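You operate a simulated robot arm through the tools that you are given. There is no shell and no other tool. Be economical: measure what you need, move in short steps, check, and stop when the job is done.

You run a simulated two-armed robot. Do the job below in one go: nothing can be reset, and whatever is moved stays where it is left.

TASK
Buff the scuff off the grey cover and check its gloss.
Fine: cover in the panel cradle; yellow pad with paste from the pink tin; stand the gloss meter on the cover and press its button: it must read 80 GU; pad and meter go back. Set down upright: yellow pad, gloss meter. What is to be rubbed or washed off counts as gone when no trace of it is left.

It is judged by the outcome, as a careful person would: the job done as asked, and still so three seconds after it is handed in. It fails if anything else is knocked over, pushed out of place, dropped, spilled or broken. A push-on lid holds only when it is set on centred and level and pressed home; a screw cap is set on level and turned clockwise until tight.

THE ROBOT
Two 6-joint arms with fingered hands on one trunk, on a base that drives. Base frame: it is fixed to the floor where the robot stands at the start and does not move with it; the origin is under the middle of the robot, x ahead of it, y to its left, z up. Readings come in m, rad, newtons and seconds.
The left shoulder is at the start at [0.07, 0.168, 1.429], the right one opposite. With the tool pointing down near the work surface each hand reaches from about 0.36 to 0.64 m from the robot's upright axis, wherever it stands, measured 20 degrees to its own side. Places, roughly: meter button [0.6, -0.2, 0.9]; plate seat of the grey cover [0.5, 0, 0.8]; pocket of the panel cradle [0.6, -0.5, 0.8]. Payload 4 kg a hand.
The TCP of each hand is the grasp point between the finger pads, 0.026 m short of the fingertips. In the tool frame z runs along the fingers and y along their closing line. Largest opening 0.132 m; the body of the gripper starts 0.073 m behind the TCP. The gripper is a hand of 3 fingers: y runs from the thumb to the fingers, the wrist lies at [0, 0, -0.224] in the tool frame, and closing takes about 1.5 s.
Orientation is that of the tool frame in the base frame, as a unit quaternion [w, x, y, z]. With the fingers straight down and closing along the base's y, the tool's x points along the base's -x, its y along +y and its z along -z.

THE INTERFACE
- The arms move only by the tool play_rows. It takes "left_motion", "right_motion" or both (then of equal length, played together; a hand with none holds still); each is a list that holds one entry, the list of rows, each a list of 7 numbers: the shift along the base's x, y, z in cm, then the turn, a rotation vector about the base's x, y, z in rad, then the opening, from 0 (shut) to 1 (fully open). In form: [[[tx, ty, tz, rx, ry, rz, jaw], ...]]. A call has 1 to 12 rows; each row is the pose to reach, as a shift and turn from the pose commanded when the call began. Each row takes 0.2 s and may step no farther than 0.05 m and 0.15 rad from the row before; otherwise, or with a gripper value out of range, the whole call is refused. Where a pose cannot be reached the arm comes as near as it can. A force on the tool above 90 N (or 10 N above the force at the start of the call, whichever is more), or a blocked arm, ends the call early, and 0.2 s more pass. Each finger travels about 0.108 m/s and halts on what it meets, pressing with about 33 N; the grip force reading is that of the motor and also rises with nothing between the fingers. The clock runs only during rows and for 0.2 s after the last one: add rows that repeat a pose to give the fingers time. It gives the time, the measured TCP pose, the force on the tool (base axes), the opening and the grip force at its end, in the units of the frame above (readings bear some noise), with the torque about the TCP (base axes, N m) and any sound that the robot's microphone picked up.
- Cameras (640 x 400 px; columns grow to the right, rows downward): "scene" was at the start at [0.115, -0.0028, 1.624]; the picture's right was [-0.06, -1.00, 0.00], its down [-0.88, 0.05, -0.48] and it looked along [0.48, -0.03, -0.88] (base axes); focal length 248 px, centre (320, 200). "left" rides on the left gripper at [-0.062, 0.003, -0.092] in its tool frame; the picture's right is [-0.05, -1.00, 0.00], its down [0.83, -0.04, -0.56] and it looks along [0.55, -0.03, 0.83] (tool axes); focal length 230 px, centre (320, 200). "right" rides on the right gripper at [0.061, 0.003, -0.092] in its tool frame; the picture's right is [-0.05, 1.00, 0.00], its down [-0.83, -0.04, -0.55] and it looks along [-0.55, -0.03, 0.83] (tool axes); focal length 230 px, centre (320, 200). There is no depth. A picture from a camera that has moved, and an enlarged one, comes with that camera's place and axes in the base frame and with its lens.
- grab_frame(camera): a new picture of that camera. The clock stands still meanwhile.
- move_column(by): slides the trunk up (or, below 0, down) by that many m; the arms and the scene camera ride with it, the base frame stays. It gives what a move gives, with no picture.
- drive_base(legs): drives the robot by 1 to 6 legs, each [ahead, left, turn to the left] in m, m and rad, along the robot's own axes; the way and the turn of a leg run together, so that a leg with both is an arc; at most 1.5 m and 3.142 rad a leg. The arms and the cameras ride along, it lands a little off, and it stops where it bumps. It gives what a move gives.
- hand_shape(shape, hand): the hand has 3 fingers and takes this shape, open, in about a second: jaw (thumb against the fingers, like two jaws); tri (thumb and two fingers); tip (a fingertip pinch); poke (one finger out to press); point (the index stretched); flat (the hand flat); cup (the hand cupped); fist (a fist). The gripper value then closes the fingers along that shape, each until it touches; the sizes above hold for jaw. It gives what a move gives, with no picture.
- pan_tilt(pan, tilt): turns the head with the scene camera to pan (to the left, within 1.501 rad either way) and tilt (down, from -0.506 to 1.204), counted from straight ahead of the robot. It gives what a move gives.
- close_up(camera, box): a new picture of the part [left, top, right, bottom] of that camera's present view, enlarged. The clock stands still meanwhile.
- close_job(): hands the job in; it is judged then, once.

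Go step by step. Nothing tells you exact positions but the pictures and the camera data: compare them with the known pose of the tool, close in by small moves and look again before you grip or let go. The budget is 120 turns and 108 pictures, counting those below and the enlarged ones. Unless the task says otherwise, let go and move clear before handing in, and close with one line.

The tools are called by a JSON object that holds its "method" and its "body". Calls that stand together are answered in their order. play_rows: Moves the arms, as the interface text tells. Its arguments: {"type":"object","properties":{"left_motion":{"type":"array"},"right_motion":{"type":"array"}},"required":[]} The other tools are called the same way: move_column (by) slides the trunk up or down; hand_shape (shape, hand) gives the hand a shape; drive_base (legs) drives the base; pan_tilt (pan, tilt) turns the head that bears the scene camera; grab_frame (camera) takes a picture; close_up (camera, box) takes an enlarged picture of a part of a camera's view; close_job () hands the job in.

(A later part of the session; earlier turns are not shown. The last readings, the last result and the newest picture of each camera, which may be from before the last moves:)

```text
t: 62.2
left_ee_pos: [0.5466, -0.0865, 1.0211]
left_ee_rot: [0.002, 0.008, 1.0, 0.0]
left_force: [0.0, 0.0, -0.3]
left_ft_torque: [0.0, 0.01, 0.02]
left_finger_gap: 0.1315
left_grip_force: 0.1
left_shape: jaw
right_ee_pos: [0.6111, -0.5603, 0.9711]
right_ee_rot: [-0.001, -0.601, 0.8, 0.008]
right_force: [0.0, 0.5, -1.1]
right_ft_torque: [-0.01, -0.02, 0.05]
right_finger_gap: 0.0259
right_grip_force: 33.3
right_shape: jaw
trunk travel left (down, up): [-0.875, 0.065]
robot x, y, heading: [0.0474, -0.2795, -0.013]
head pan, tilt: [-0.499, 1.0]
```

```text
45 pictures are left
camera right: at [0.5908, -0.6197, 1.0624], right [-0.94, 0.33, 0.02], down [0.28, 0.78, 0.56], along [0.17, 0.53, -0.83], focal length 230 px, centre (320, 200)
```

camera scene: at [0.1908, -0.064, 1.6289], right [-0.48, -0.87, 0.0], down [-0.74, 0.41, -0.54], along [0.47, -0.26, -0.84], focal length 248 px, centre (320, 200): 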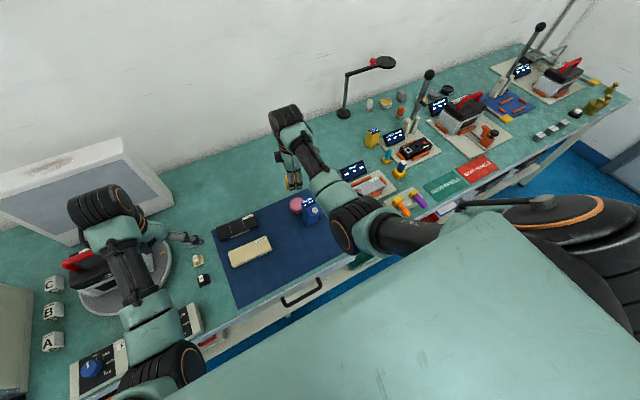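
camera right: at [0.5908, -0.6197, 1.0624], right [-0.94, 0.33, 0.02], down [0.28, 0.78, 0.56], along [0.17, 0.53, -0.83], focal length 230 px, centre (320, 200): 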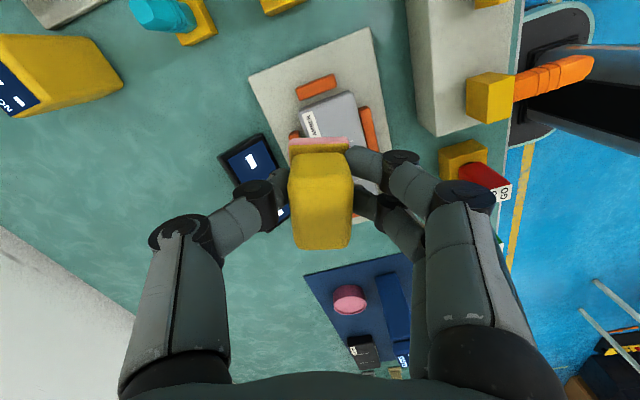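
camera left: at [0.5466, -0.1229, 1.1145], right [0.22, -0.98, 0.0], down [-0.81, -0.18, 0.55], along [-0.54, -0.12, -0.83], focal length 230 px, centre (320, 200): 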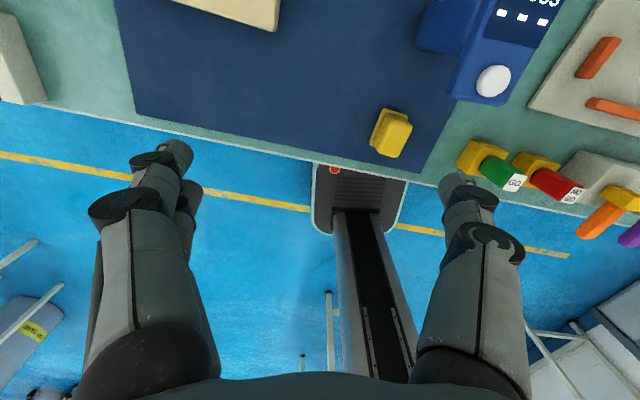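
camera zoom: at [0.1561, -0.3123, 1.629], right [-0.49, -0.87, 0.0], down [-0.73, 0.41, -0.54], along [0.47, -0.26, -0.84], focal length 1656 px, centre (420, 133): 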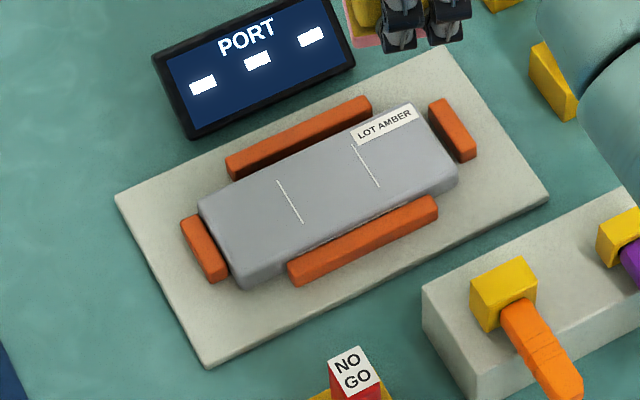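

The scuff looks gone; I check with a tighter zoom.

{"method": "close_up", "body": {"camera": "scene", "box": [282, 200, 318, 224]}}

```text
16.00 times, centred on (300, 212) of scene
camera zoom: at [0.1561, -0.3123, 1.629], right [-0.49, -0.87, 0.0], down [-0.73, 0.41, -0.54], along [0.47, -0.26, -0.84], focal length 3974 px, centre (640, 8)
```

zoom: 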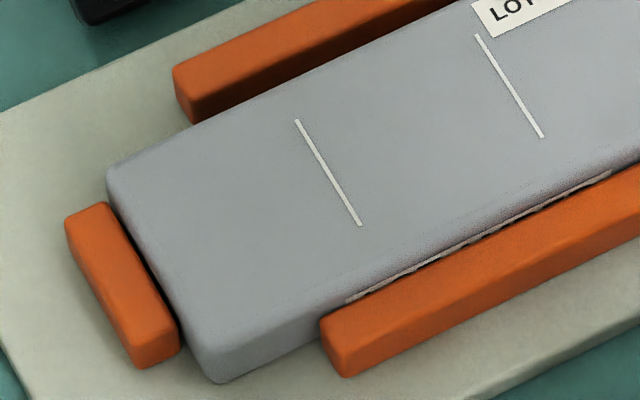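

The surface is clean. Now I take the pad back: raise, yaw back, pull in, and drive to its home position.

{"method": "play_rows", "body": {"right_motion": [[[0, 0, 2, 0, 0, -0.11, 0.05], [-1.5, 0.8, 2.2, 0, 0, -0.22, 0.05], [-3, 1.6, 2.2, 0, 0, -0.33, 0.05], [-4.5, 2.4, 2.2, 0, 0, -0.44, 0.05], [-6, 3.2, 2.2, 0, 0, -0.55, 0.05], [-7.5, 4, 2.2, 0, 0, -0.66, 0.05], [-9, 4.8, 2.2, 0, 0, -0.77, 0.05], [-10.5, 5.6, 2.2, 0, 0, -0.88, 0.05], [-12, 6.4, 2.2, 0, 0, -0.99, 0.05], [-13.5, 7.2, 2.2, 0, 0, -1.1, 0.05], [-15, 7.6, 2.2, 0, 0, -1.2, 0.05], [-17, 8, 2.2, 0, 0, -1.3, 0.05]]]}}

{"method": "drive_base", "body": {"legs": [[0.03, 0.25, 0.013]]}}

{"method": "grab_frame", "body": {"camera": "right"}}

```text
t: 64.8
left_ee_pos: [0.5472, -0.086, 1.022]
left_ee_rot: [0.003, 0.007, 1.0, 0.0]
left_force: [-0.6, 0.7, 0.3]
left_ft_torque: [-0.05, -0.02, 0.01]
left_finger_gap: 0.132
left_grip_force: 0.0
left_shape: jaw
right_ee_pos: [0.4401, -0.4795, 0.9943]
right_ee_rot: [0.004, 0.007, 1.0, 0.008]
right_force: [0.0, 0.7, -1.4]
right_ft_torque: [0.01, 0.02, 0.03]
right_finger_gap: 0.0256
right_grip_force: 33.0
right_shape: jaw
trunk travel left (down, up): [-0.875, 0.065]
robot x, y, heading: [0.0449, -0.2794, -0.013]
head pan, tilt: [-0.499, 1.0]
```

```text
t: 66.6
left_ee_pos: [0.5764, 0.1598, 1.0233]
left_ee_rot: [0.001, 0.003, 1.0, 0.001]
left_force: [0.4, 0.0, -1.0]
left_ft_torque: [0.0, -0.02, 0.03]
left_finger_gap: 0.1321
left_grip_force: 0.1
left_shape: jaw
right_ee_pos: [0.4748, -0.2358, 0.9933]
right_ee_rot: [0.002, 0.002, 1.0, 0.009]
right_force: [0.4, -0.4, -1.3]
right_ft_torque: [-0.02, -0.04, -0.01]
right_finger_gap: 0.0259
right_grip_force: 32.8
right_shape: jaw
trunk travel left (down, up): [-0.875, 0.065]
robot x, y, heading: [0.0806, -0.033, -0.009]
head pan, tilt: [-0.499, 1.0]
```

```text
43 pictures are left
camera right: at [0.4105, -0.2334, 1.0849], right [0.06, 1.0, 0.02], down [0.83, -0.06, 0.56], along [0.56, -0.02, -0.83], focal length 230 px, centre (320, 200)
```

right: 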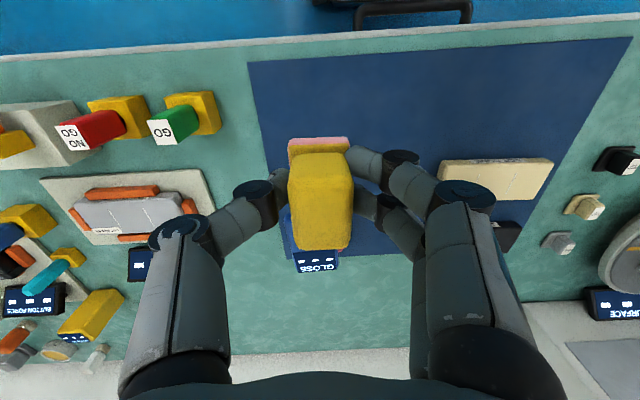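

I lower the pad to its original spot (TCP 0.471,-0.2305).

{"method": "play_rows", "body": {"right_motion": [[[-0.35, 0.5, -4, 0, 0, 0, 0.05], [-0.35, 0.5, -8, 0, 0, 0, 0.05], [-0.35, 0.5, -12, 0, 0, 0, 0.05], [-0.35, 0.5, -14, 0, 0, 0, 0.05], [-0.35, 0.5, -14.8, 0, 0, 0, 0.05]]]}}

```text
t: 67.8
left_ee_pos: [0.5777, 0.1607, 1.0236]
left_ee_rot: [0.001, 0.003, 1.0, 0.0]
left_force: [-0.2, -0.6, 0.5]
left_ft_torque: [0.0, 0.03, 0.01]
left_finger_gap: 0.132
left_grip_force: 0.1
left_shape: jaw
right_ee_pos: [0.4722, -0.2282, 0.8465]
right_ee_rot: [0.003, 0.001, 1.0, 0.008]
right_force: [0.3, 0.0, -0.5]
right_ft_torque: [-0.01, 0.05, 0.0]
right_finger_gap: 0.0259
right_grip_force: 33.1
right_shape: jaw
trunk travel left (down, up): [-0.875, 0.065]
robot x, y, heading: [0.0777, -0.0341, -0.007]
head pan, tilt: [-0.499, 1.0]
```

{"method": "play_rows", "body": {"right_motion": [[[-0.1, -0.2, -0.3, 0, 0, 0, 0.05], [-0.1, -0.2, -0.5, 0, 0, 0, 0.05], [-0.1, -0.2, -0.7, 0, 0, 0, 0.05]]]}}

```text
t: 68.6
left_ee_pos: [0.5788, 0.1612, 1.0222]
left_ee_rot: [0.001, 0.002, 1.0, 0.0]
left_force: [0.2, 0.9, 0.6]
left_ft_torque: [0.03, -0.02, 0.05]
left_finger_gap: 0.1318
left_grip_force: 0.0
left_shape: jaw
right_ee_pos: [0.4702, -0.2316, 0.8391]
right_ee_rot: [0.003, 0.001, 1.0, 0.008]
right_force: [-0.5, -1.0, 0.4]
right_ft_torque: [0.01, 0.0, 0.02]
right_finger_gap: 0.0259
right_grip_force: 32.8
right_shape: jaw
trunk travel left (down, up): [-0.875, 0.065]
robot x, y, heading: [0.0782, -0.0319, -0.002]
head pan, tilt: [-0.499, 1.0]
```

No contact yet (the pad slid up slightly in the grip); a few mm more.

{"method": "play_rows", "body": {"right_motion": [[[0, 0.1, -0.2, 0, 0, 0, 0.05], [0, 0.1, -0.4, 0, 0, 0, 0.05], [0, 0.1, -0.5, 0, 0, 0, 0.05]]]}}

{"method": "close_up", "body": {"camera": "right", "box": [220, 80, 420, 260]}}

```text
t: 69.4
left_ee_pos: [0.576, 0.1624, 1.025]
left_ee_rot: [0.003, 0.003, 1.0, -0.001]
left_force: [0.0, -0.4, 0.6]
left_ft_torque: [-0.03, 0.0, -0.01]
left_finger_gap: 0.1317
left_grip_force: 0.2
left_shape: jaw
right_ee_pos: [0.4703, -0.23, 0.8372]
right_ee_rot: [0.009, 0.002, 1.0, 0.007]
right_force: [-2.4, -7.5, 35.5]
right_ft_torque: [-0.11, 0.06, 0.03]
right_finger_gap: 0.0268
right_grip_force: 32.4
right_shape: jaw
trunk travel left (down, up): [-0.875, 0.065]
robot x, y, heading: [0.081, -0.032, -0.003]
head pan, tilt: [-0.499, 1.0]
```

```text
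2.22 times, centred on (320, 170) of right
camera zoom: at [0.4052, -0.2281, 0.9282], right [0.06, 1.0, 0.01], down [0.82, -0.05, 0.57], along [0.57, -0.02, -0.82], focal length 511 px, centre (320, 267)
```

zoom: 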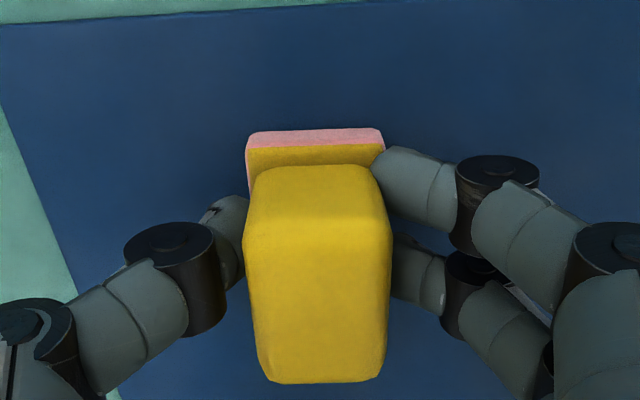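

Pad is on the mat. I ease the pressure, open and rise clear.

{"method": "play_rows", "body": {"right_motion": [[[0, 0, 0.4, 0, 0, 0, 0.05], [0, 0, 0.4, 0, 0, 0, 0.25], [0, 0, 0.4, 0, 0, 0, 0.45], [0, 0, 0.4, 0, 0, 0, 0.6], [0, 0, 3, 0, 0, 0, 0.65], [0, 0, 7, 0, 0, 0, 0.7], [0, 0, 11, 0, 0, 0, 0.7], [0, 0, 15.5, 0, 0, 0, 0.7]]]}}

{"method": "grab_frame", "body": {"camera": "right"}}

{"method": "close_up", "body": {"camera": "scene", "box": [260, 160, 360, 260]}}

```text
t: 71.2
left_ee_pos: [0.5781, 0.1622, 1.0214]
left_ee_rot: [0.001, 0.003, 1.0, -0.001]
left_force: [-0.2, 0.1, 0.5]
left_ft_torque: [0.0, 0.01, 0.05]
left_finger_gap: 0.1318
left_grip_force: 0.0
left_shape: jaw
right_ee_pos: [0.4724, -0.2298, 0.9889]
right_ee_rot: [0.003, 0.002, 1.0, 0.008]
right_force: [0.2, 0.5, -0.3]
right_ft_torque: [-0.01, 0.0, -0.03]
right_finger_gap: 0.0922
right_grip_force: 0.0
right_shape: jaw
trunk travel left (down, up): [-0.875, 0.065]
robot x, y, heading: [0.0796, -0.0337, -0.006]
head pan, tilt: [-0.499, 1.0]
```

```text
41 pictures are left
camera right: at [0.4083, -0.2273, 1.0803], right [0.06, 1.0, 0.02], down [0.83, -0.06, 0.56], along [0.56, -0.02, -0.83], focal length 230 px, centre (320, 200)
```

right: 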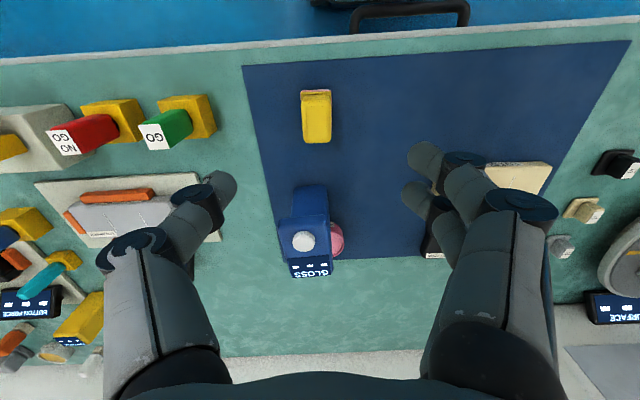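

```text
4.00 times, centred on (310, 210) of scene
camera zoom: at [0.1896, -0.067, 1.629], right [-0.48, -0.88, 0.0], down [-0.74, 0.41, -0.54], along [0.47, -0.26, -0.84], focal length 994 px, centre (360, 160)
```

zoom: 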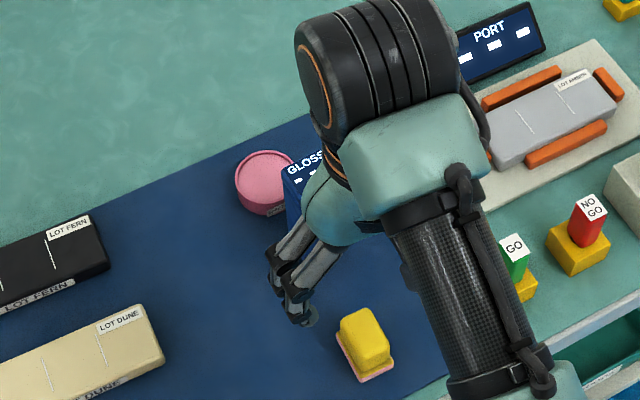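

The pad is back upright. Next the meter: I move a bit forward and lower to see its shape.

{"method": "play_rows", "body": {"right_motion": [[[2, -0.5, -2, 0, 0, 0, 0.8], [2, -0.5, -4, 0, 0, 0, 0.8]]]}}

{"method": "grab_frame", "body": {"camera": "right"}}

{"method": "grab_frame", "body": {"camera": "left"}}

```text
t: 71.8
left_ee_pos: [0.5779, 0.1615, 1.0221]
left_ee_rot: [0.001, 0.002, 1.0, 0.001]
left_force: [0.2, 0.2, 0.0]
left_ft_torque: [-0.02, -0.01, 0.01]
left_finger_gap: 0.132
left_grip_force: 0.1
left_shape: jaw
right_ee_pos: [0.4916, -0.2353, 0.9492]
right_ee_rot: [0.003, 0.002, 1.0, 0.007]
right_force: [0.3, -0.4, -0.7]
right_ft_torque: [-0.01, -0.01, -0.01]
right_finger_gap: 0.105
right_grip_force: 0.1
right_shape: jaw
trunk travel left (down, up): [-0.875, 0.065]
robot x, y, heading: [0.0774, -0.0325, -0.004]
head pan, tilt: [-0.499, 1.0]
```

```text
39 pictures are left
camera right: at [0.427, -0.2334, 1.04], right [0.06, 1.0, 0.02], down [0.83, -0.06, 0.56], along [0.56, -0.02, -0.83], focal length 230 px, centre (320, 200)
```

right: 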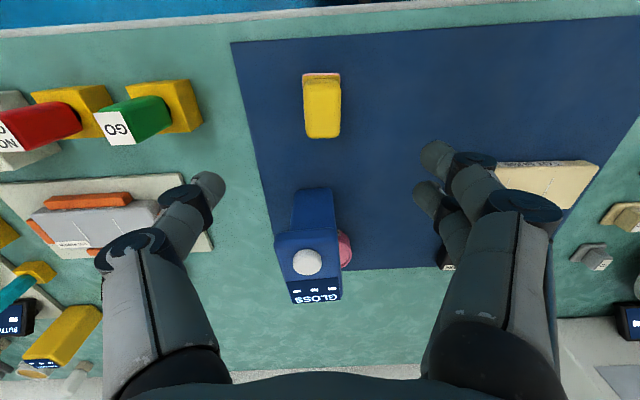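

```text
38 pictures are left
camera left: at [0.639, 0.1643, 1.1149], right [0.05, -1.0, 0.0], down [-0.83, -0.04, 0.55], along [-0.55, -0.03, -0.83], focal length 230 px, centre (320, 200)
```

left: 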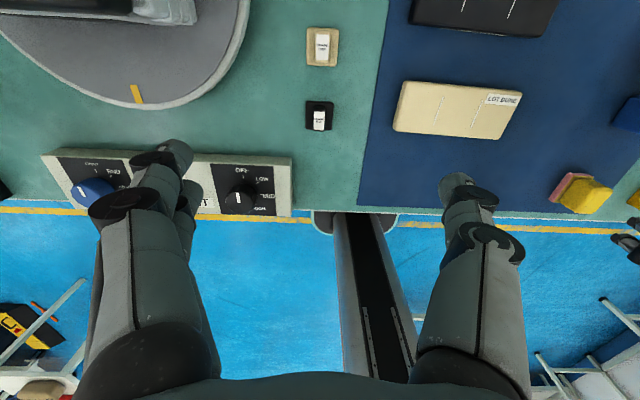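

From several views: meter head top is at z≈0.93, spanning x 0.535–0.605, the column about x 0.577–0.607, y centre about -0.248. I position above it for a check.

{"method": "play_rows", "body": {"right_motion": [[[0, 0, 3, 0, 0, 0, 0.8], [3, -0.5, 4, 0, 0, 0.05, 0.75], [6, -1, 4, 0, 0, 0.05, 0.75], [9.5, -1.3, 4, 0, 0, 0.05, 0.75]]]}}

{"method": "grab_frame", "body": {"camera": "right"}}

{"method": "close_up", "body": {"camera": "scene", "box": [270, 160, 350, 230]}}

```text
t: 72.8
left_ee_pos: [0.5783, 0.1609, 1.0214]
left_ee_rot: [0.001, 0.003, 1.0, 0.0]
left_force: [-0.2, 0.2, 0.1]
left_ft_torque: [-0.01, 0.01, 0.01]
left_finger_gap: 0.1319
left_grip_force: 0.1
left_shape: jaw
right_ee_pos: [0.5863, -0.2464, 0.9894]
right_ee_rot: [0.004, -0.023, 1.0, 0.008]
right_force: [0.4, 0.6, 0.8]
right_ft_torque: [0.01, -0.02, -0.01]
right_finger_gap: 0.0992
right_grip_force: 0.1
right_shape: jaw
trunk travel left (down, up): [-0.875, 0.065]
robot x, y, heading: [0.0808, -0.0358, -0.005]
head pan, tilt: [-0.499, 1.0]
```

```text
37 pictures are left
camera right: at [0.5217, -0.2482, 1.0801], right [0.01, 1.0, 0.02], down [0.83, -0.01, 0.56], along [0.56, 0.01, -0.83], focal length 230 px, centre (320, 200)
```

right: 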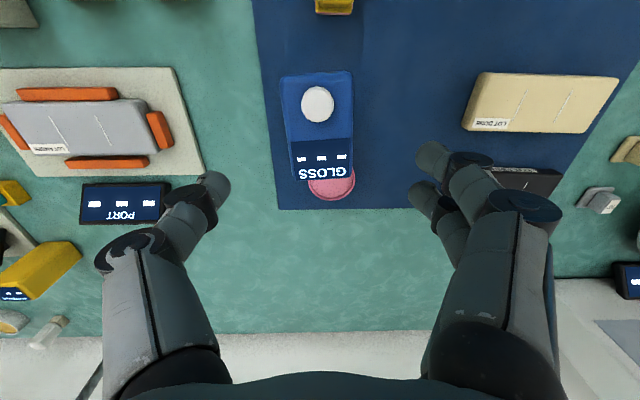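

```text
5.71 times, centred on (310, 195) of scene
camera zoom: at [0.1912, -0.0673, 1.6289], right [-0.48, -0.88, 0.0], down [-0.74, 0.41, -0.54], along [0.47, -0.26, -0.84], focal length 1419 px, centre (377, 229)
```

zoom: 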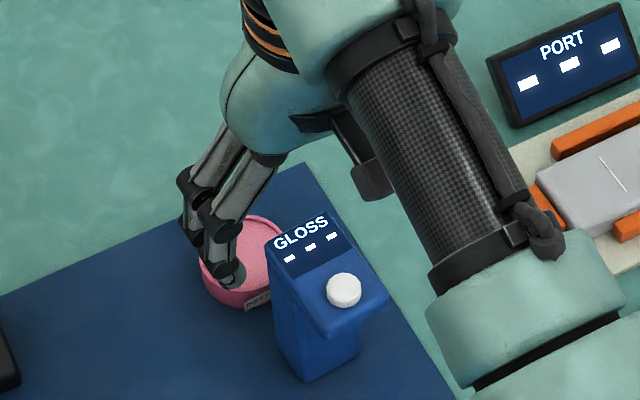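

The meter's yaw is about +0.08. I align and descend to grip it at about z=0.888.

{"method": "play_rows", "body": {"right_motion": [[[0.2, 0.2, -2, 0, 0, 0.035, 0.75], [0.2, 0.2, -5, 0, 0, 0.035, 0.75], [0.2, 0.2, -8, 0, 0, 0.035, 0.75], [0.2, 0.2, -10.1, 0, 0, 0.035, 0.75]]]}}

{"method": "grab_frame", "body": {"camera": "right"}}

{"method": "close_up", "body": {"camera": "scene", "box": [270, 160, 350, 230]}}

```text
t: 73.8
left_ee_pos: [0.5787, 0.1605, 1.0228]
left_ee_rot: [0.001, 0.002, 1.0, 0.001]
left_force: [0.1, -1.2, -0.6]
left_ft_torque: [0.0, -0.01, -0.02]
left_finger_gap: 0.132
left_grip_force: 0.0
left_shape: jaw
right_ee_pos: [0.5866, -0.2447, 0.8881]
right_ee_rot: [0.003, -0.041, 0.999, 0.008]
right_force: [-0.4, 0.3, 0.5]
right_ft_torque: [-0.03, 0.01, -0.01]
right_finger_gap: 0.0991
right_grip_force: 0.1
right_shape: jaw
trunk travel left (down, up): [-0.875, 0.065]
robot x, y, heading: [0.0814, -0.0331, -0.006]
head pan, tilt: [-0.499, 1.0]
```

```text
35 pictures are left
camera right: at [0.5234, -0.2481, 0.9791], right [-0.03, 1.0, 0.02], down [0.83, 0.01, 0.56], along [0.56, 0.03, -0.83], focal length 230 px, centre (320, 200)
```

right: 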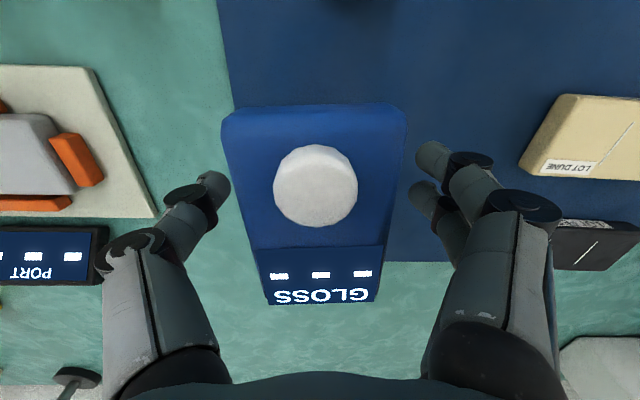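

```text
5.71 times, centred on (310, 195) of scene
camera zoom: at [0.1897, -0.0676, 1.629], right [-0.48, -0.88, 0.0], down [-0.74, 0.41, -0.54], along [0.47, -0.26, -0.84], focal length 1419 px, centre (377, 229)
```

zoom: 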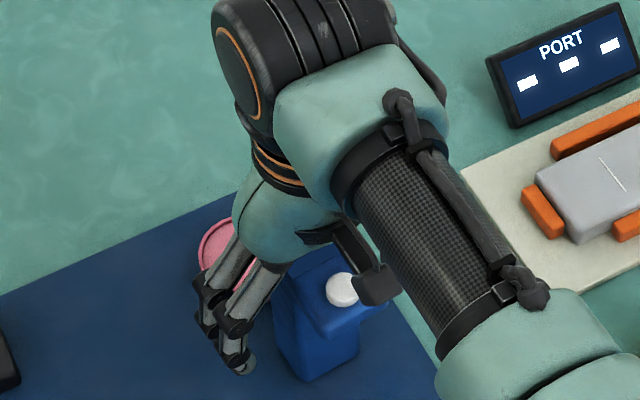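

Well aligned. I close on the meter.

{"method": "play_rows", "body": {"right_motion": [[[0, 0, 0, 0, 0, 0, 0.55], [0, 0, 0, 0, 0, 0, 0.35], [0, 0, 0, 0, 0, 0, 0.2], [0, 0, 0, 0, 0, 0, 0.2], [0, 0, 0, 0, 0, 0, 0.2], [0, 0, 0, 0, 0, 0, 0.2]]]}}

{"method": "grab_frame", "body": {"camera": "right"}}

```text
t: 75.2
left_ee_pos: [0.578, 0.1616, 1.0216]
left_ee_rot: [0.001, 0.003, 1.0, 0.0]
left_force: [-0.4, -0.6, 0.2]
left_ft_torque: [-0.03, -0.01, -0.01]
left_finger_gap: 0.1321
left_grip_force: 0.0
left_shape: jaw
right_ee_pos: [0.5869, -0.2446, 0.8882]
right_ee_rot: [0.003, -0.04, 0.999, 0.008]
right_force: [0.6, -0.2, -0.1]
right_ft_torque: [0.0, -0.01, 0.0]
right_finger_gap: 0.0392
right_grip_force: 32.6
right_shape: jaw
trunk travel left (down, up): [-0.875, 0.065]
robot x, y, heading: [0.0761, -0.0383, -0.007]
head pan, tilt: [-0.499, 1.0]
```

```text
33 pictures are left
camera right: at [0.5233, -0.2481, 0.9794], right [-0.03, 1.0, 0.02], down [0.83, 0.01, 0.56], along [0.56, 0.03, -0.83], focal length 230 px, centre (320, 200)
```

right: 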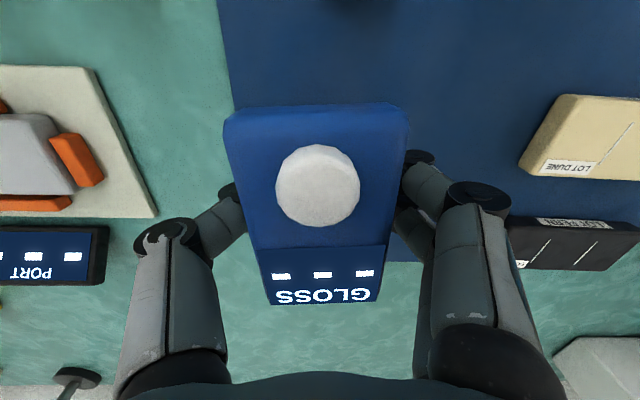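

The meter is gripped (0.039 m). I lift it and drive right to the cradle.

{"method": "play_rows", "body": {"right_motion": [[[0, 0, 1, 0, 0, 0, 0.2], [0, 0, 4, 0, 0, 0, 0.2], [0, 0, 7, 0, 0, -0.04, 0.2], [0, 0, 10.5, 0, 0, -0.08, 0.2]]]}}

{"method": "drive_base", "body": {"legs": [[-0.03, -0.25, 0.0]]}}

{"method": "grab_frame", "body": {"camera": "right"}}

{"method": "close_up", "body": {"camera": "scene", "box": [250, 150, 370, 240]}}

```text
t: 76.2
left_ee_pos: [0.5782, 0.1606, 1.0221]
left_ee_rot: [0.001, 0.003, 1.0, -0.001]
left_force: [-0.8, 0.3, -0.4]
left_ft_torque: [-0.01, -0.04, -0.04]
left_finger_gap: 0.1318
left_grip_force: 0.0
left_shape: jaw
right_ee_pos: [0.5872, -0.2461, 0.9925]
right_ee_rot: [0.004, 0.0, 1.0, 0.008]
right_force: [0.7, -0.2, -1.8]
right_ft_torque: [0.02, 0.01, -0.02]
right_finger_gap: 0.0392
right_grip_force: 33.0
right_shape: jaw
trunk travel left (down, up): [-0.875, 0.065]
robot x, y, heading: [0.0755, -0.0356, -0.002]
head pan, tilt: [-0.499, 1.0]
```

```text
t: 78.0
left_ee_pos: [0.547, -0.0829, 1.0217]
left_ee_rot: [0.001, 0.0, 1.0, -0.001]
left_force: [0.7, 0.2, 0.2]
left_ft_torque: [-0.03, 0.0, 0.01]
left_finger_gap: 0.1317
left_grip_force: 0.0
left_shape: jaw
right_ee_pos: [0.5581, -0.4904, 0.9926]
right_ee_rot: [0.003, -0.003, 1.0, 0.006]
right_force: [-1.0, -0.3, -2.1]
right_ft_torque: [0.0, -0.03, 0.0]
right_finger_gap: 0.0392
right_grip_force: 32.4
right_shape: jaw
trunk travel left (down, up): [-0.875, 0.065]
robot x, y, heading: [0.0491, -0.2812, -0.001]
head pan, tilt: [-0.499, 1.0]
```

```text
32 pictures are left
camera right: at [0.4947, -0.4891, 1.0841], right [0.05, 1.0, 0.01], down [0.83, -0.05, 0.56], along [0.56, -0.01, -0.83], focal length 230 px, centre (320, 200)
```

right: 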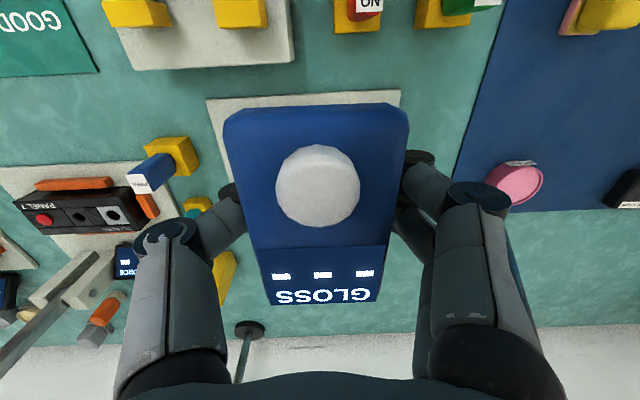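

```text
4.44 times, centred on (310, 195) of scene
camera zoom: at [0.1604, -0.3132, 1.629], right [-0.48, -0.88, 0.0], down [-0.74, 0.4, -0.54], along [0.47, -0.26, -0.84], focal length 1104 px, centre (364, 222)
```

zoom: 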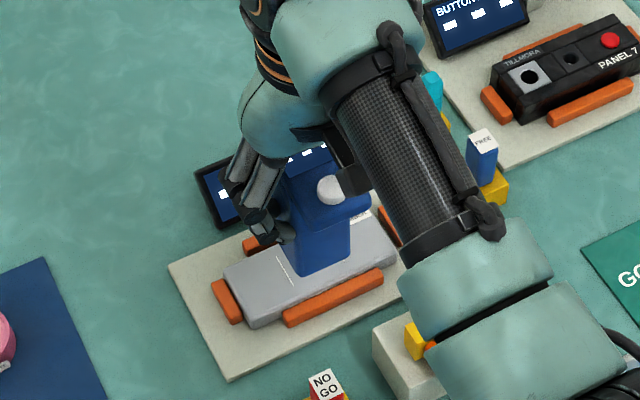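

I move the meter over the middle of the cover and lower to a hover.

{"method": "play_rows", "body": {"right_motion": [[[2, -0.6, 0, 0, 0, 0, 0.2], [3.6, -1.2, -2, 0, 0, 0, 0.2], [3.6, -1.2, -4, 0, 0, 0, 0.2], [3.6, -1.2, -6, 0, 0, 0, 0.2]]]}}

{"method": "close_up", "body": {"camera": "scene", "box": [265, 165, 345, 235]}}

```text
t: 79.0
left_ee_pos: [0.5472, -0.085, 1.0227]
left_ee_rot: [0.001, 0.0, 1.0, -0.001]
left_force: [0.0, 0.3, 0.0]
left_ft_torque: [0.0, -0.01, 0.01]
left_finger_gap: 0.1317
left_grip_force: 0.0
left_shape: jaw
right_ee_pos: [0.5963, -0.502, 0.9312]
right_ee_rot: [0.003, -0.003, 1.0, 0.009]
right_force: [0.6, 0.3, -1.3]
right_ft_torque: [0.0, -0.02, 0.0]
right_finger_gap: 0.0388
right_grip_force: 33.2
right_shape: jaw
trunk travel left (down, up): [-0.875, 0.065]
robot x, y, heading: [0.0486, -0.2856, -0.001]
head pan, tilt: [-0.499, 1.0]
```

```text
5.71 times, centred on (305, 200) of scene
camera zoom: at [0.1603, -0.3153, 1.629], right [-0.48, -0.88, 0.0], down [-0.74, 0.4, -0.54], along [0.47, -0.26, -0.84], focal length 1419 px, centre (406, 200)
```

zoom: 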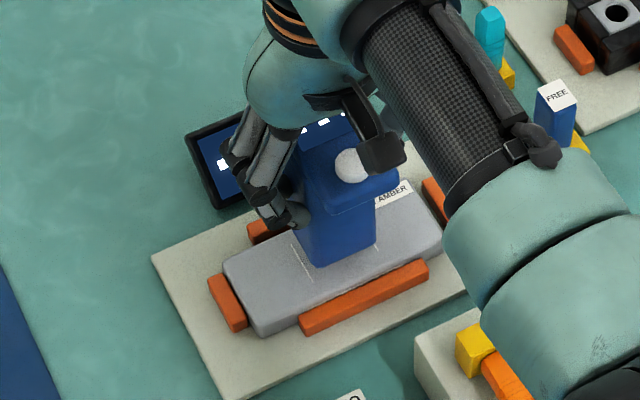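

The foot lies well within the cover. I lower to contact.

{"method": "play_rows", "body": {"right_motion": [[[0, 0, -0.8, 0, 0, 0, 0.2], [0, 0, -1.4, 0, 0, 0, 0.2], [0, 0, -1.7, 0, 0, 0, 0.2]]]}}

```text
t: 79.8
left_ee_pos: [0.547, -0.0847, 1.0202]
left_ee_rot: [0.001, 0.0, 1.0, 0.001]
left_force: [-0.5, 0.1, -0.7]
left_ft_torque: [0.0, 0.02, -0.01]
left_finger_gap: 0.1319
left_grip_force: 0.1
left_shape: jaw
right_ee_pos: [0.5939, -0.5036, 0.917]
right_ee_rot: [0.003, -0.003, 1.0, 0.007]
right_force: [-0.6, 0.0, -2.8]
right_ft_torque: [0.01, 0.0, -0.05]
right_finger_gap: 0.0391
right_grip_force: 33.0
right_shape: jaw
trunk travel left (down, up): [-0.875, 0.065]
robot x, y, heading: [0.0486, -0.2828, 0.001]
head pan, tilt: [-0.499, 1.0]
```

{"method": "play_rows", "body": {"right_motion": [[[0, 0, -0.2, 0, 0, 0, 0.2], [0, 0, -0.4, 0, 0, 0, 0.2], [0, 0, -0.5, 0, 0, 0, 0.2]]]}}

```text
t: 80.6
left_ee_pos: [0.5462, -0.083, 1.0228]
left_ee_rot: [0.001, -0.001, 1.0, 0.0]
left_force: [-0.4, -0.4, 0.1]
left_ft_torque: [0.02, 0.02, -0.02]
left_finger_gap: 0.1318
left_grip_force: 0.0
left_shape: jaw
right_ee_pos: [0.5951, -0.5032, 0.9122]
right_ee_rot: [0.005, -0.002, 1.0, 0.007]
right_force: [-0.8, -0.9, 9.8]
right_ft_torque: [0.0, 0.04, 0.01]
right_finger_gap: 0.0395
right_grip_force: 33.1
right_shape: jaw
trunk travel left (down, up): [-0.875, 0.065]
robot x, y, heading: [0.0481, -0.2833, -0.0]
head pan, tilt: [-0.499, 1.0]
```

The meter's foot is on the cover (10 N). I release it and rise.

{"method": "play_rows", "body": {"right_motion": [[[0, 0, 0.1, 0, 0, 0, 0.3], [0, 0, 0.1, 0, 0, 0, 0.4], [0, 0, 0.1, 0, 0, 0, 0.55], [0, 0, 0.1, 0, 0, 0, 0.7], [0, 0, 2, 0, 0, 0, 0.75], [0, 0, 5, 0, 0, 0, 0.75], [0, 0, 9, 0, 0, 0, 0.75]]]}}

{"method": "grab_frame", "body": {"camera": "right"}}

{"method": "close_up", "body": {"camera": "scene", "box": [265, 165, 345, 235]}}

```text
t: 82.2
left_ee_pos: [0.5476, -0.0853, 1.0226]
left_ee_rot: [0.001, 0.001, 1.0, 0.0]
left_force: [-0.1, 0.2, 0.1]
left_ft_torque: [-0.01, 0.0, 0.02]
left_finger_gap: 0.1317
left_grip_force: 0.1
left_shape: jaw
right_ee_pos: [0.5946, -0.5049, 0.9978]
right_ee_rot: [0.004, -0.004, 1.0, 0.008]
right_force: [-0.1, -0.6, -0.3]
right_ft_torque: [0.0, -0.02, -0.03]
right_finger_gap: 0.0989
right_grip_force: 0.1
right_shape: jaw
trunk travel left (down, up): [-0.875, 0.065]
robot x, y, heading: [0.0476, -0.2859, 0.001]
head pan, tilt: [-0.499, 1.0]
```

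```text
29 pictures are left
camera right: at [0.5301, -0.5026, 1.0888], right [0.05, 1.0, 0.02], down [0.83, -0.05, 0.56], along [0.56, -0.01, -0.83], focal length 230 px, centre (320, 200)
```

right: 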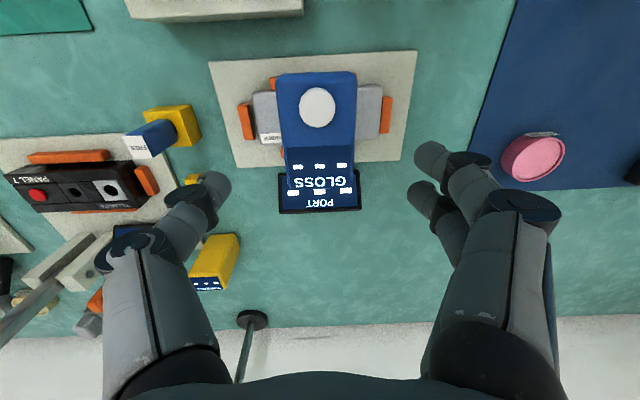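

```text
5.71 times, centred on (305, 200) of scene
camera zoom: at [0.1597, -0.3152, 1.629], right [-0.48, -0.88, 0.0], down [-0.74, 0.4, -0.54], along [0.47, -0.26, -0.84], focal length 1419 px, centre (406, 200)
```

zoom: 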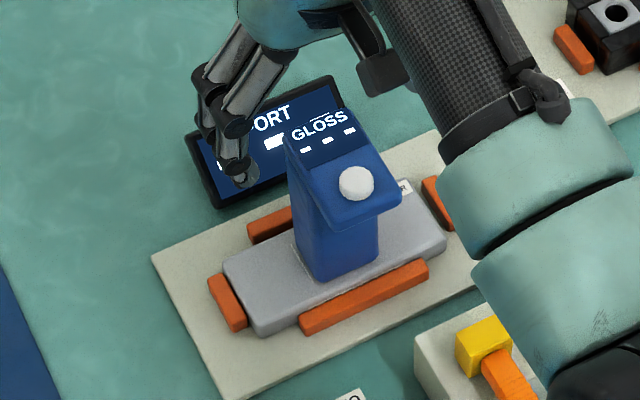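

The meter stands upright on the cover, but its button overhangs the foot by about 3 cm, so a plain push from above could tip it. I'll squeeze the head instead (thumb on button, fingers under the head) with the hand near horizontal; first I back the base off to make room.

{"method": "play_rows", "body": {"right_motion": [[[0, 0, 0.8, 0, 0, 0, 0.75]]]}}

{"method": "drive_base", "body": {"legs": [[-0.17, 0, 0], [0, -0.1, 0], [0, 0, 0.17]]}}

{"method": "play_rows", "body": {"right_motion": [[[0, 0, 0, 0, 0, 0.128, 0.75], [0, 0, 0, 0, 0, 0.256, 0.75], [0, 0, 0, 0, 0, 0.384, 0.75], [0, 0, 0, 0, 0, 0.512, 0.75], [0, 0, 0, 0, 0, 0.64, 0.7], [0, 0, 0, 0, 0, 0.768, 0.65], [0, 0, 0, 0, 0, 0.896, 0.6], [0, 0, 0, 0, 0, 1.024, 0.6], [0, 0, 0, 0, 0, 1.152, 0.6], [0, 0, 0, 0, 0, 1.28, 0.6], [0, 0, 0, 0, 0, 1.4, 0.6]]]}}

{"method": "grab_frame", "body": {"camera": "scene"}}

```text
t: 82.6
left_ee_pos: [0.5467, -0.0853, 1.0224]
left_ee_rot: [0.0, 0.001, 1.0, 0.0]
left_force: [0.0, 0.0, -0.2]
left_ft_torque: [-0.03, -0.01, -0.01]
left_finger_gap: 0.132
left_grip_force: 0.1
left_shape: jaw
right_ee_pos: [0.5937, -0.5042, 1.0069]
right_ee_rot: [0.004, -0.004, 1.0, 0.008]
right_force: [0.0, -0.2, 0.5]
right_ft_torque: [0.0, 0.02, 0.0]
right_finger_gap: 0.099
right_grip_force: 0.1
right_shape: jaw
trunk travel left (down, up): [-0.875, 0.065]
robot x, y, heading: [0.0483, -0.2802, -0.001]
head pan, tilt: [-0.499, 1.0]
```

```text
t: 85.5
left_ee_pos: [0.3355, -0.1047, 1.0213]
left_ee_rot: [0.001, -0.085, 0.996, 0.0]
left_force: [-0.2, -0.2, 0.1]
left_ft_torque: [0.0, -0.01, -0.02]
left_finger_gap: 0.1319
left_grip_force: 0.0
left_shape: jaw
right_ee_pos: [0.4541, -0.5104, 1.0054]
right_ee_rot: [0.002, -0.088, 0.996, 0.009]
right_force: [0.8, 0.0, -0.5]
right_ft_torque: [0.02, -0.01, -0.01]
right_finger_gap: 0.0989
right_grip_force: 0.1
right_shape: jaw
trunk travel left (down, up): [-0.875, 0.065]
robot x, y, heading: [-0.1275, -0.3844, 0.175]
head pan, tilt: [-0.499, 1.0]
```

```text
t: 87.9
left_ee_pos: [0.3356, -0.1043, 1.0215]
left_ee_rot: [0.001, -0.085, 0.996, 0.0]
left_force: [0.5, 0.4, 0.7]
left_ft_torque: [0.0, 0.02, 0.01]
left_finger_gap: 0.132
left_grip_force: 0.1
left_shape: jaw
right_ee_pos: [0.4532, -0.51, 1.0065]
right_ee_rot: [0.003, 0.71, -0.704, -0.008]
right_force: [0.0, 0.3, 0.4]
right_ft_torque: [0.01, -0.03, 0.01]
right_finger_gap: 0.0798
right_grip_force: 0.0
right_shape: jaw
trunk travel left (down, up): [-0.875, 0.065]
robot x, y, heading: [-0.1231, -0.3883, 0.171]
head pan, tilt: [-0.499, 1.0]
```

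```text
27 pictures are left
camera scene: at [-0.0071, -0.3968, 1.629], right [-0.32, -0.95, 0.0], down [-0.8, 0.27, -0.54], along [0.51, -0.17, -0.84], focal length 248 px, centre (320, 200)
```

scene: 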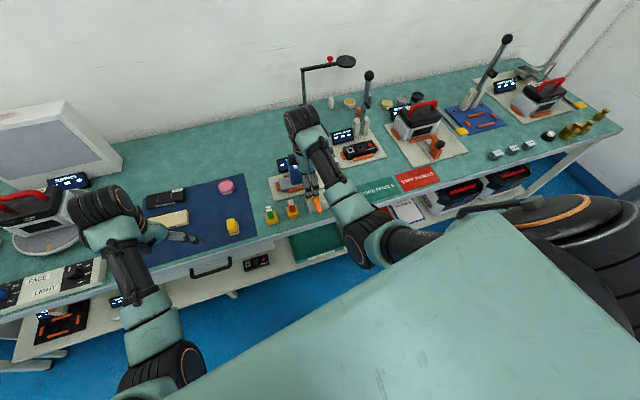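

Yaw worked. Now I pitch the hand up toward horizontal, pointing at the meter, still well in front of it.

{"method": "play_rows", "body": {"right_motion": [[[0.3, 0, 0, 0, -0.12, 0, 0.6], [0.6, 0, 0, 0, -0.24, 0, 0.6], [0.9, 0, 0, 0, -0.36, 0, 0.6], [1.2, 0, 0, 0, -0.48, 0, 0.6], [1.5, 0, 0, 0, -0.6, 0, 0.6], [1.8, 0, 0, 0, -0.72, 0, 0.6], [2.1, 0, 0, 0, -0.84, 0, 0.6], [2.4, 0, 0, 0, -0.96, 0, 0.6], [2.7, 0, 0, 0, -1.08, 0, 0.6], [3, 0, 0, 0, -1.2, 0, 0.6]]]}}

{"method": "grab_frame", "body": {"camera": "right"}}

{"method": "close_up", "body": {"camera": "scene", "box": [230, 130, 360, 230]}}

```text
t: 90.1
left_ee_pos: [0.3344, -0.1036, 1.0225]
left_ee_rot: [0.001, -0.085, 0.996, 0.0]
left_force: [-0.4, 0.4, 0.4]
left_ft_torque: [0.02, 0.0, 0.0]
left_finger_gap: 0.1319
left_grip_force: 0.0
left_shape: jaw
right_ee_pos: [0.4829, -0.5097, 1.0069]
right_ee_rot: [-0.396, 0.589, -0.584, 0.394]
right_force: [0.7, -0.7, -0.4]
right_ft_torque: [0.0, -0.01, -0.01]
right_finger_gap: 0.0796
right_grip_force: 0.0
right_shape: jaw
trunk travel left (down, up): [-0.875, 0.065]
robot x, y, heading: [-0.122, -0.3888, 0.169]
head pan, tilt: [-0.499, 1.0]
```

```text
26 pictures are left
camera right: at [0.3945, -0.5723, 1.0376], right [-0.38, 0.05, -0.93], down [-0.51, 0.83, 0.25], along [0.78, 0.56, -0.29], focal length 230 px, centre (320, 200)
```

right: 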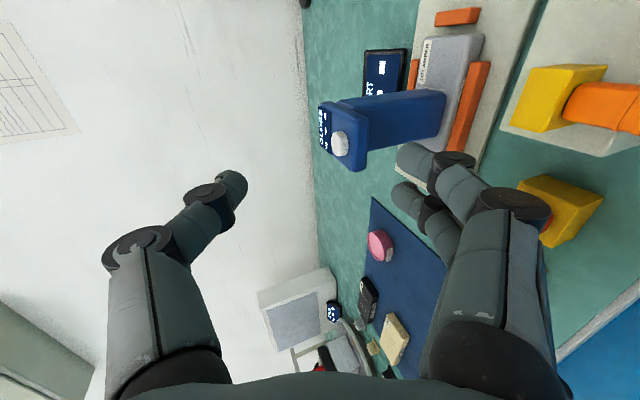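

```text
4.00 times, centred on (295, 180) of scene
camera zoom: at [-0.0074, -0.397, 1.629], right [-0.32, -0.95, 0.0], down [-0.8, 0.27, -0.54], along [0.51, -0.17, -0.84], focal length 994 px, centre (420, 280)
```

zoom: 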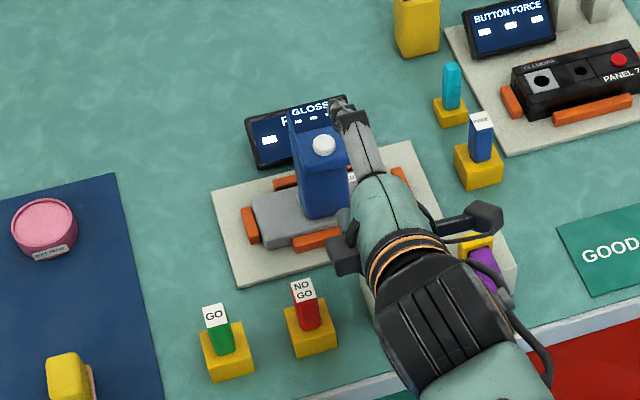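

The near-horizontal pose is reachable, and the button measures at (0.56,-0.502,0.954). I zoom in on the head to find its thickness.

{"method": "close_up", "body": {"camera": "right", "box": [300, 60, 480, 200]}}

```text
2.86 times, centred on (390, 130) of right
camera zoom: at [0.3945, -0.5723, 1.0376], right [-0.38, 0.05, -0.93], down [-0.51, 0.83, 0.25], along [0.78, 0.56, -0.29], focal length 657 px, centre (120, 400)
```

zoom: 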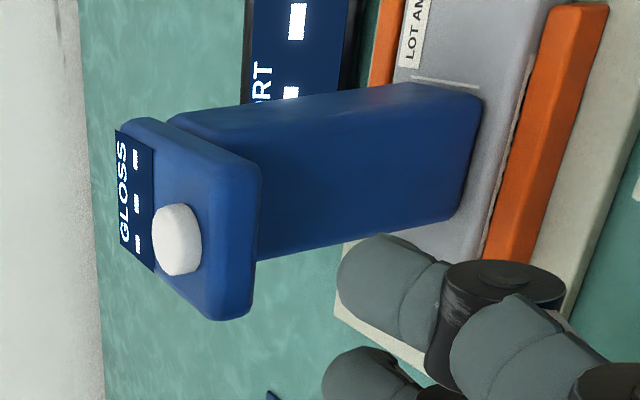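

Head front is about z 0.940–0.954, button top about 0.96. I lower in front, then advance so the thumb is over the button and the fingers under the head.

{"method": "play_rows", "body": {"right_motion": [[[0, 0.4, -2, 0, 0, 0, 0.6], [0, 0.8, -4, 0, 0, 0, 0.6], [0, 0.8, -5.8, 0, 0, 0, 0.6], [1.5, 0.8, -5.8, 0, 0, 0, 0.6], [3, 0.8, -5.8, 0, 0, 0, 0.6], [4.5, 0.8, -5.8, 0, 0, 0, 0.6]]]}}

{"method": "grab_frame", "body": {"camera": "right"}}

{"method": "close_up", "body": {"camera": "scene", "box": [260, 140, 340, 200]}}

```text
t: 91.5
left_ee_pos: [0.3361, -0.1049, 1.0212]
left_ee_rot: [0.001, -0.084, 0.996, 0.0]
left_force: [-0.3, 0.0, -0.2]
left_ft_torque: [0.03, 0.06, -0.01]
left_finger_gap: 0.132
left_grip_force: 0.2
left_shape: jaw
right_ee_pos: [0.5283, -0.5021, 0.9491]
right_ee_rot: [-0.396, 0.59, -0.584, 0.393]
right_force: [-0.2, 0.5, 1.0]
right_ft_torque: [-0.03, -0.02, 0.01]
right_finger_gap: 0.0796
right_grip_force: 0.0
right_shape: jaw
trunk travel left (down, up): [-0.875, 0.065]
robot x, y, heading: [-0.1213, -0.3841, 0.17]
head pan, tilt: [-0.499, 1.0]
```

```text
23 pictures are left
camera right: at [0.4401, -0.5641, 0.979], right [-0.38, 0.05, -0.92], down [-0.5, 0.83, 0.25], along [0.78, 0.56, -0.29], focal length 230 px, centre (320, 200)
```

right: 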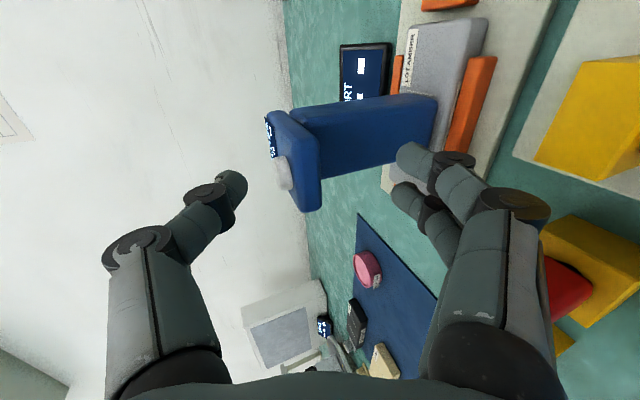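

```text
6.67 times, centred on (300, 170) of scene
camera zoom: at [-0.0065, -0.3968, 1.6289], right [-0.32, -0.95, 0.0], down [-0.8, 0.27, -0.54], along [0.51, -0.17, -0.84], focal length 1656 px, centre (453, 400)
```

zoom: 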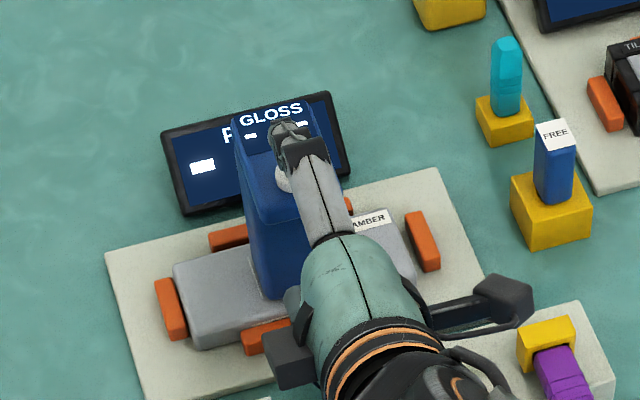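

Button top is z≈0.961 and head bottom ≈0.938. I flatten the tilt a bit, advance to put the thumb tip over the button, and narrow the opening.

{"method": "play_rows", "body": {"right_motion": [[[0, 0, 0.15, 0, -0.085, 0, 0.6], [0, 0, 0.3, 0, -0.17, 0, 0.6], [1.2, 0, 0.3, 0, -0.17, 0, 0.5], [1.2, 0, 0.3, 0, -0.17, 0, 0.4], [1.2, 0, 0.3, 0, -0.17, 0, 0.4]]]}}

{"method": "close_up", "body": {"camera": "right", "box": [180, 60, 480, 260]}}

{"method": "close_up", "body": {"camera": "scene", "box": [270, 135, 330, 185]}}

```text
t: 92.7
left_ee_pos: [0.3355, -0.104, 1.0218]
left_ee_rot: [0.001, -0.085, 0.996, 0.0]
left_force: [0.2, 0.0, 0.6]
left_ft_torque: [-0.02, 0.0, 0.02]
left_finger_gap: 0.1319
left_grip_force: 0.0
left_shape: jaw
right_ee_pos: [0.5396, -0.5025, 0.9506]
right_ee_rot: [-0.444, 0.554, -0.548, 0.442]
right_force: [1.2, -0.7, 0.4]
right_ft_torque: [0.02, 0.0, 0.02]
right_finger_gap: 0.0535
right_grip_force: 0.1
right_shape: jaw
trunk travel left (down, up): [-0.875, 0.065]
robot x, y, heading: [-0.1234, -0.382, 0.171]
head pan, tilt: [-0.499, 1.0]
```

```text
2.00 times, centred on (330, 160) of right
camera zoom: at [0.4479, -0.5643, 0.9672], right [-0.22, 0.05, -0.98], down [-0.54, 0.83, 0.16], along [0.81, 0.56, -0.15], focal length 460 px, centre (300, 280)
```

zoom: 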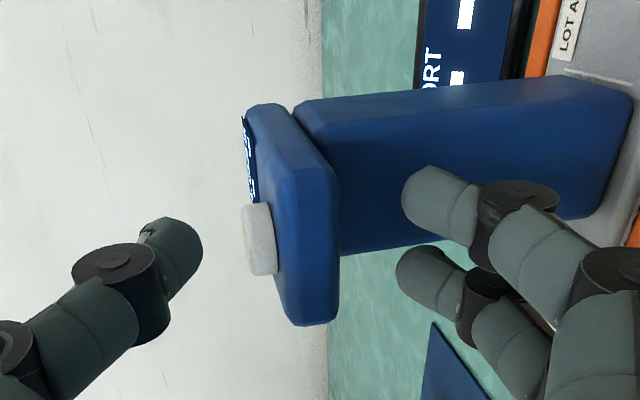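

```text
8.00 times, centred on (300, 160) of scene
camera zoom: at [-0.0074, -0.3968, 1.629], right [-0.32, -0.95, 0.0], down [-0.8, 0.27, -0.54], along [0.51, -0.17, -0.84], focal length 1987 px, centre (480, 520)
```

zoom: 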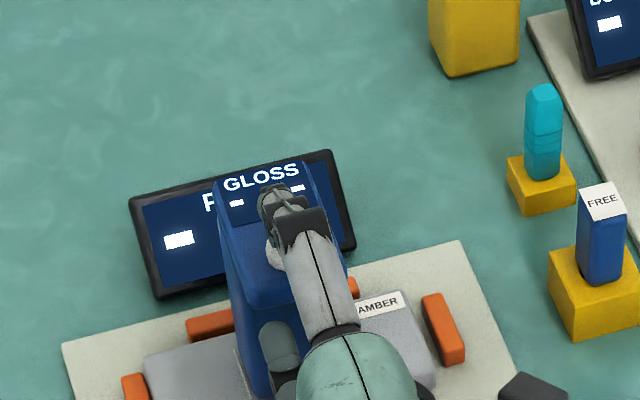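

Thumb is a bit nearer than the fingers, and slightly past the button. I adjust up 3 mm and back 5 mm, then squeeze.

{"method": "play_rows", "body": {"right_motion": [[[-0.5, 0, 0.3, 0, 0, 0, 0.4], [-0.5, 0, 0.3, 0, 0, 0, 0.4], [-0.5, 0, 0.3, 0, 0, 0, 0.3], [-0.5, 0, 0.3, 0, 0, 0, 0.1], [-0.5, 0, 0.3, 0, 0, 0, 0.1], [-0.5, 0, 0.3, 0, 0, 0, 0.1]]]}}

{"method": "close_up", "body": {"camera": "right", "box": [180, 60, 480, 260]}}

{"method": "close_up", "body": {"camera": "scene", "box": [270, 135, 330, 185]}}

```text
t: 94.1
left_ee_pos: [0.3356, -0.1038, 1.0216]
left_ee_rot: [0.001, -0.085, 0.996, 0.0]
left_force: [-0.3, -0.1, 0.0]
left_ft_torque: [-0.02, 0.02, -0.01]
left_finger_gap: 0.1317
left_grip_force: 0.1
left_shape: jaw
right_ee_pos: [0.5356, -0.5009, 0.9526]
right_ee_rot: [-0.443, 0.555, -0.548, 0.442]
right_force: [1.1, 0.1, -1.7]
right_ft_torque: [-0.01, 0.09, -0.02]
right_finger_gap: 0.0131
right_grip_force: 32.9
right_shape: jaw
trunk travel left (down, up): [-0.875, 0.065]
robot x, y, heading: [-0.1219, -0.3837, 0.168]
head pan, tilt: [-0.499, 1.0]
heard: click
```

```text
2.00 times, centred on (330, 160) of right
camera zoom: at [0.4433, -0.5642, 0.9694], right [-0.22, 0.05, -0.98], down [-0.54, 0.83, 0.16], along [0.81, 0.56, -0.15], focal length 460 px, centre (300, 280)
```

zoom: 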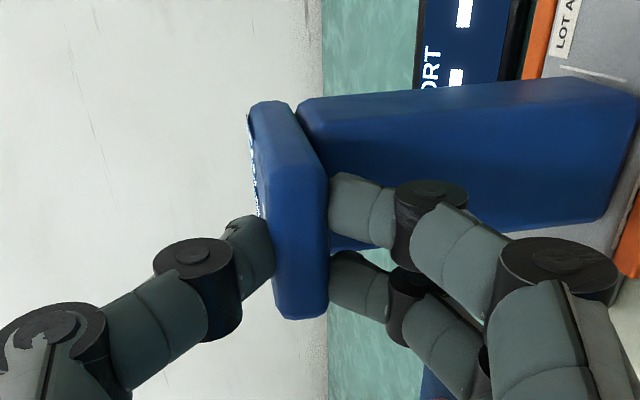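

```text
8.00 times, centred on (300, 160) of scene
camera zoom: at [-0.0068, -0.3968, 1.629], right [-0.32, -0.95, 0.0], down [-0.8, 0.27, -0.54], along [0.51, -0.17, -0.84], focal length 1987 px, centre (480, 520)
```

zoom: 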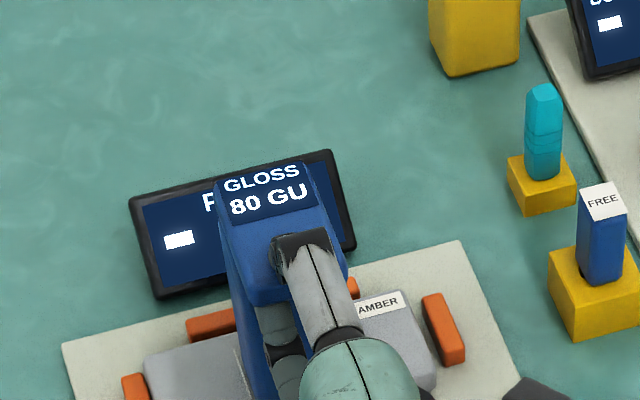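

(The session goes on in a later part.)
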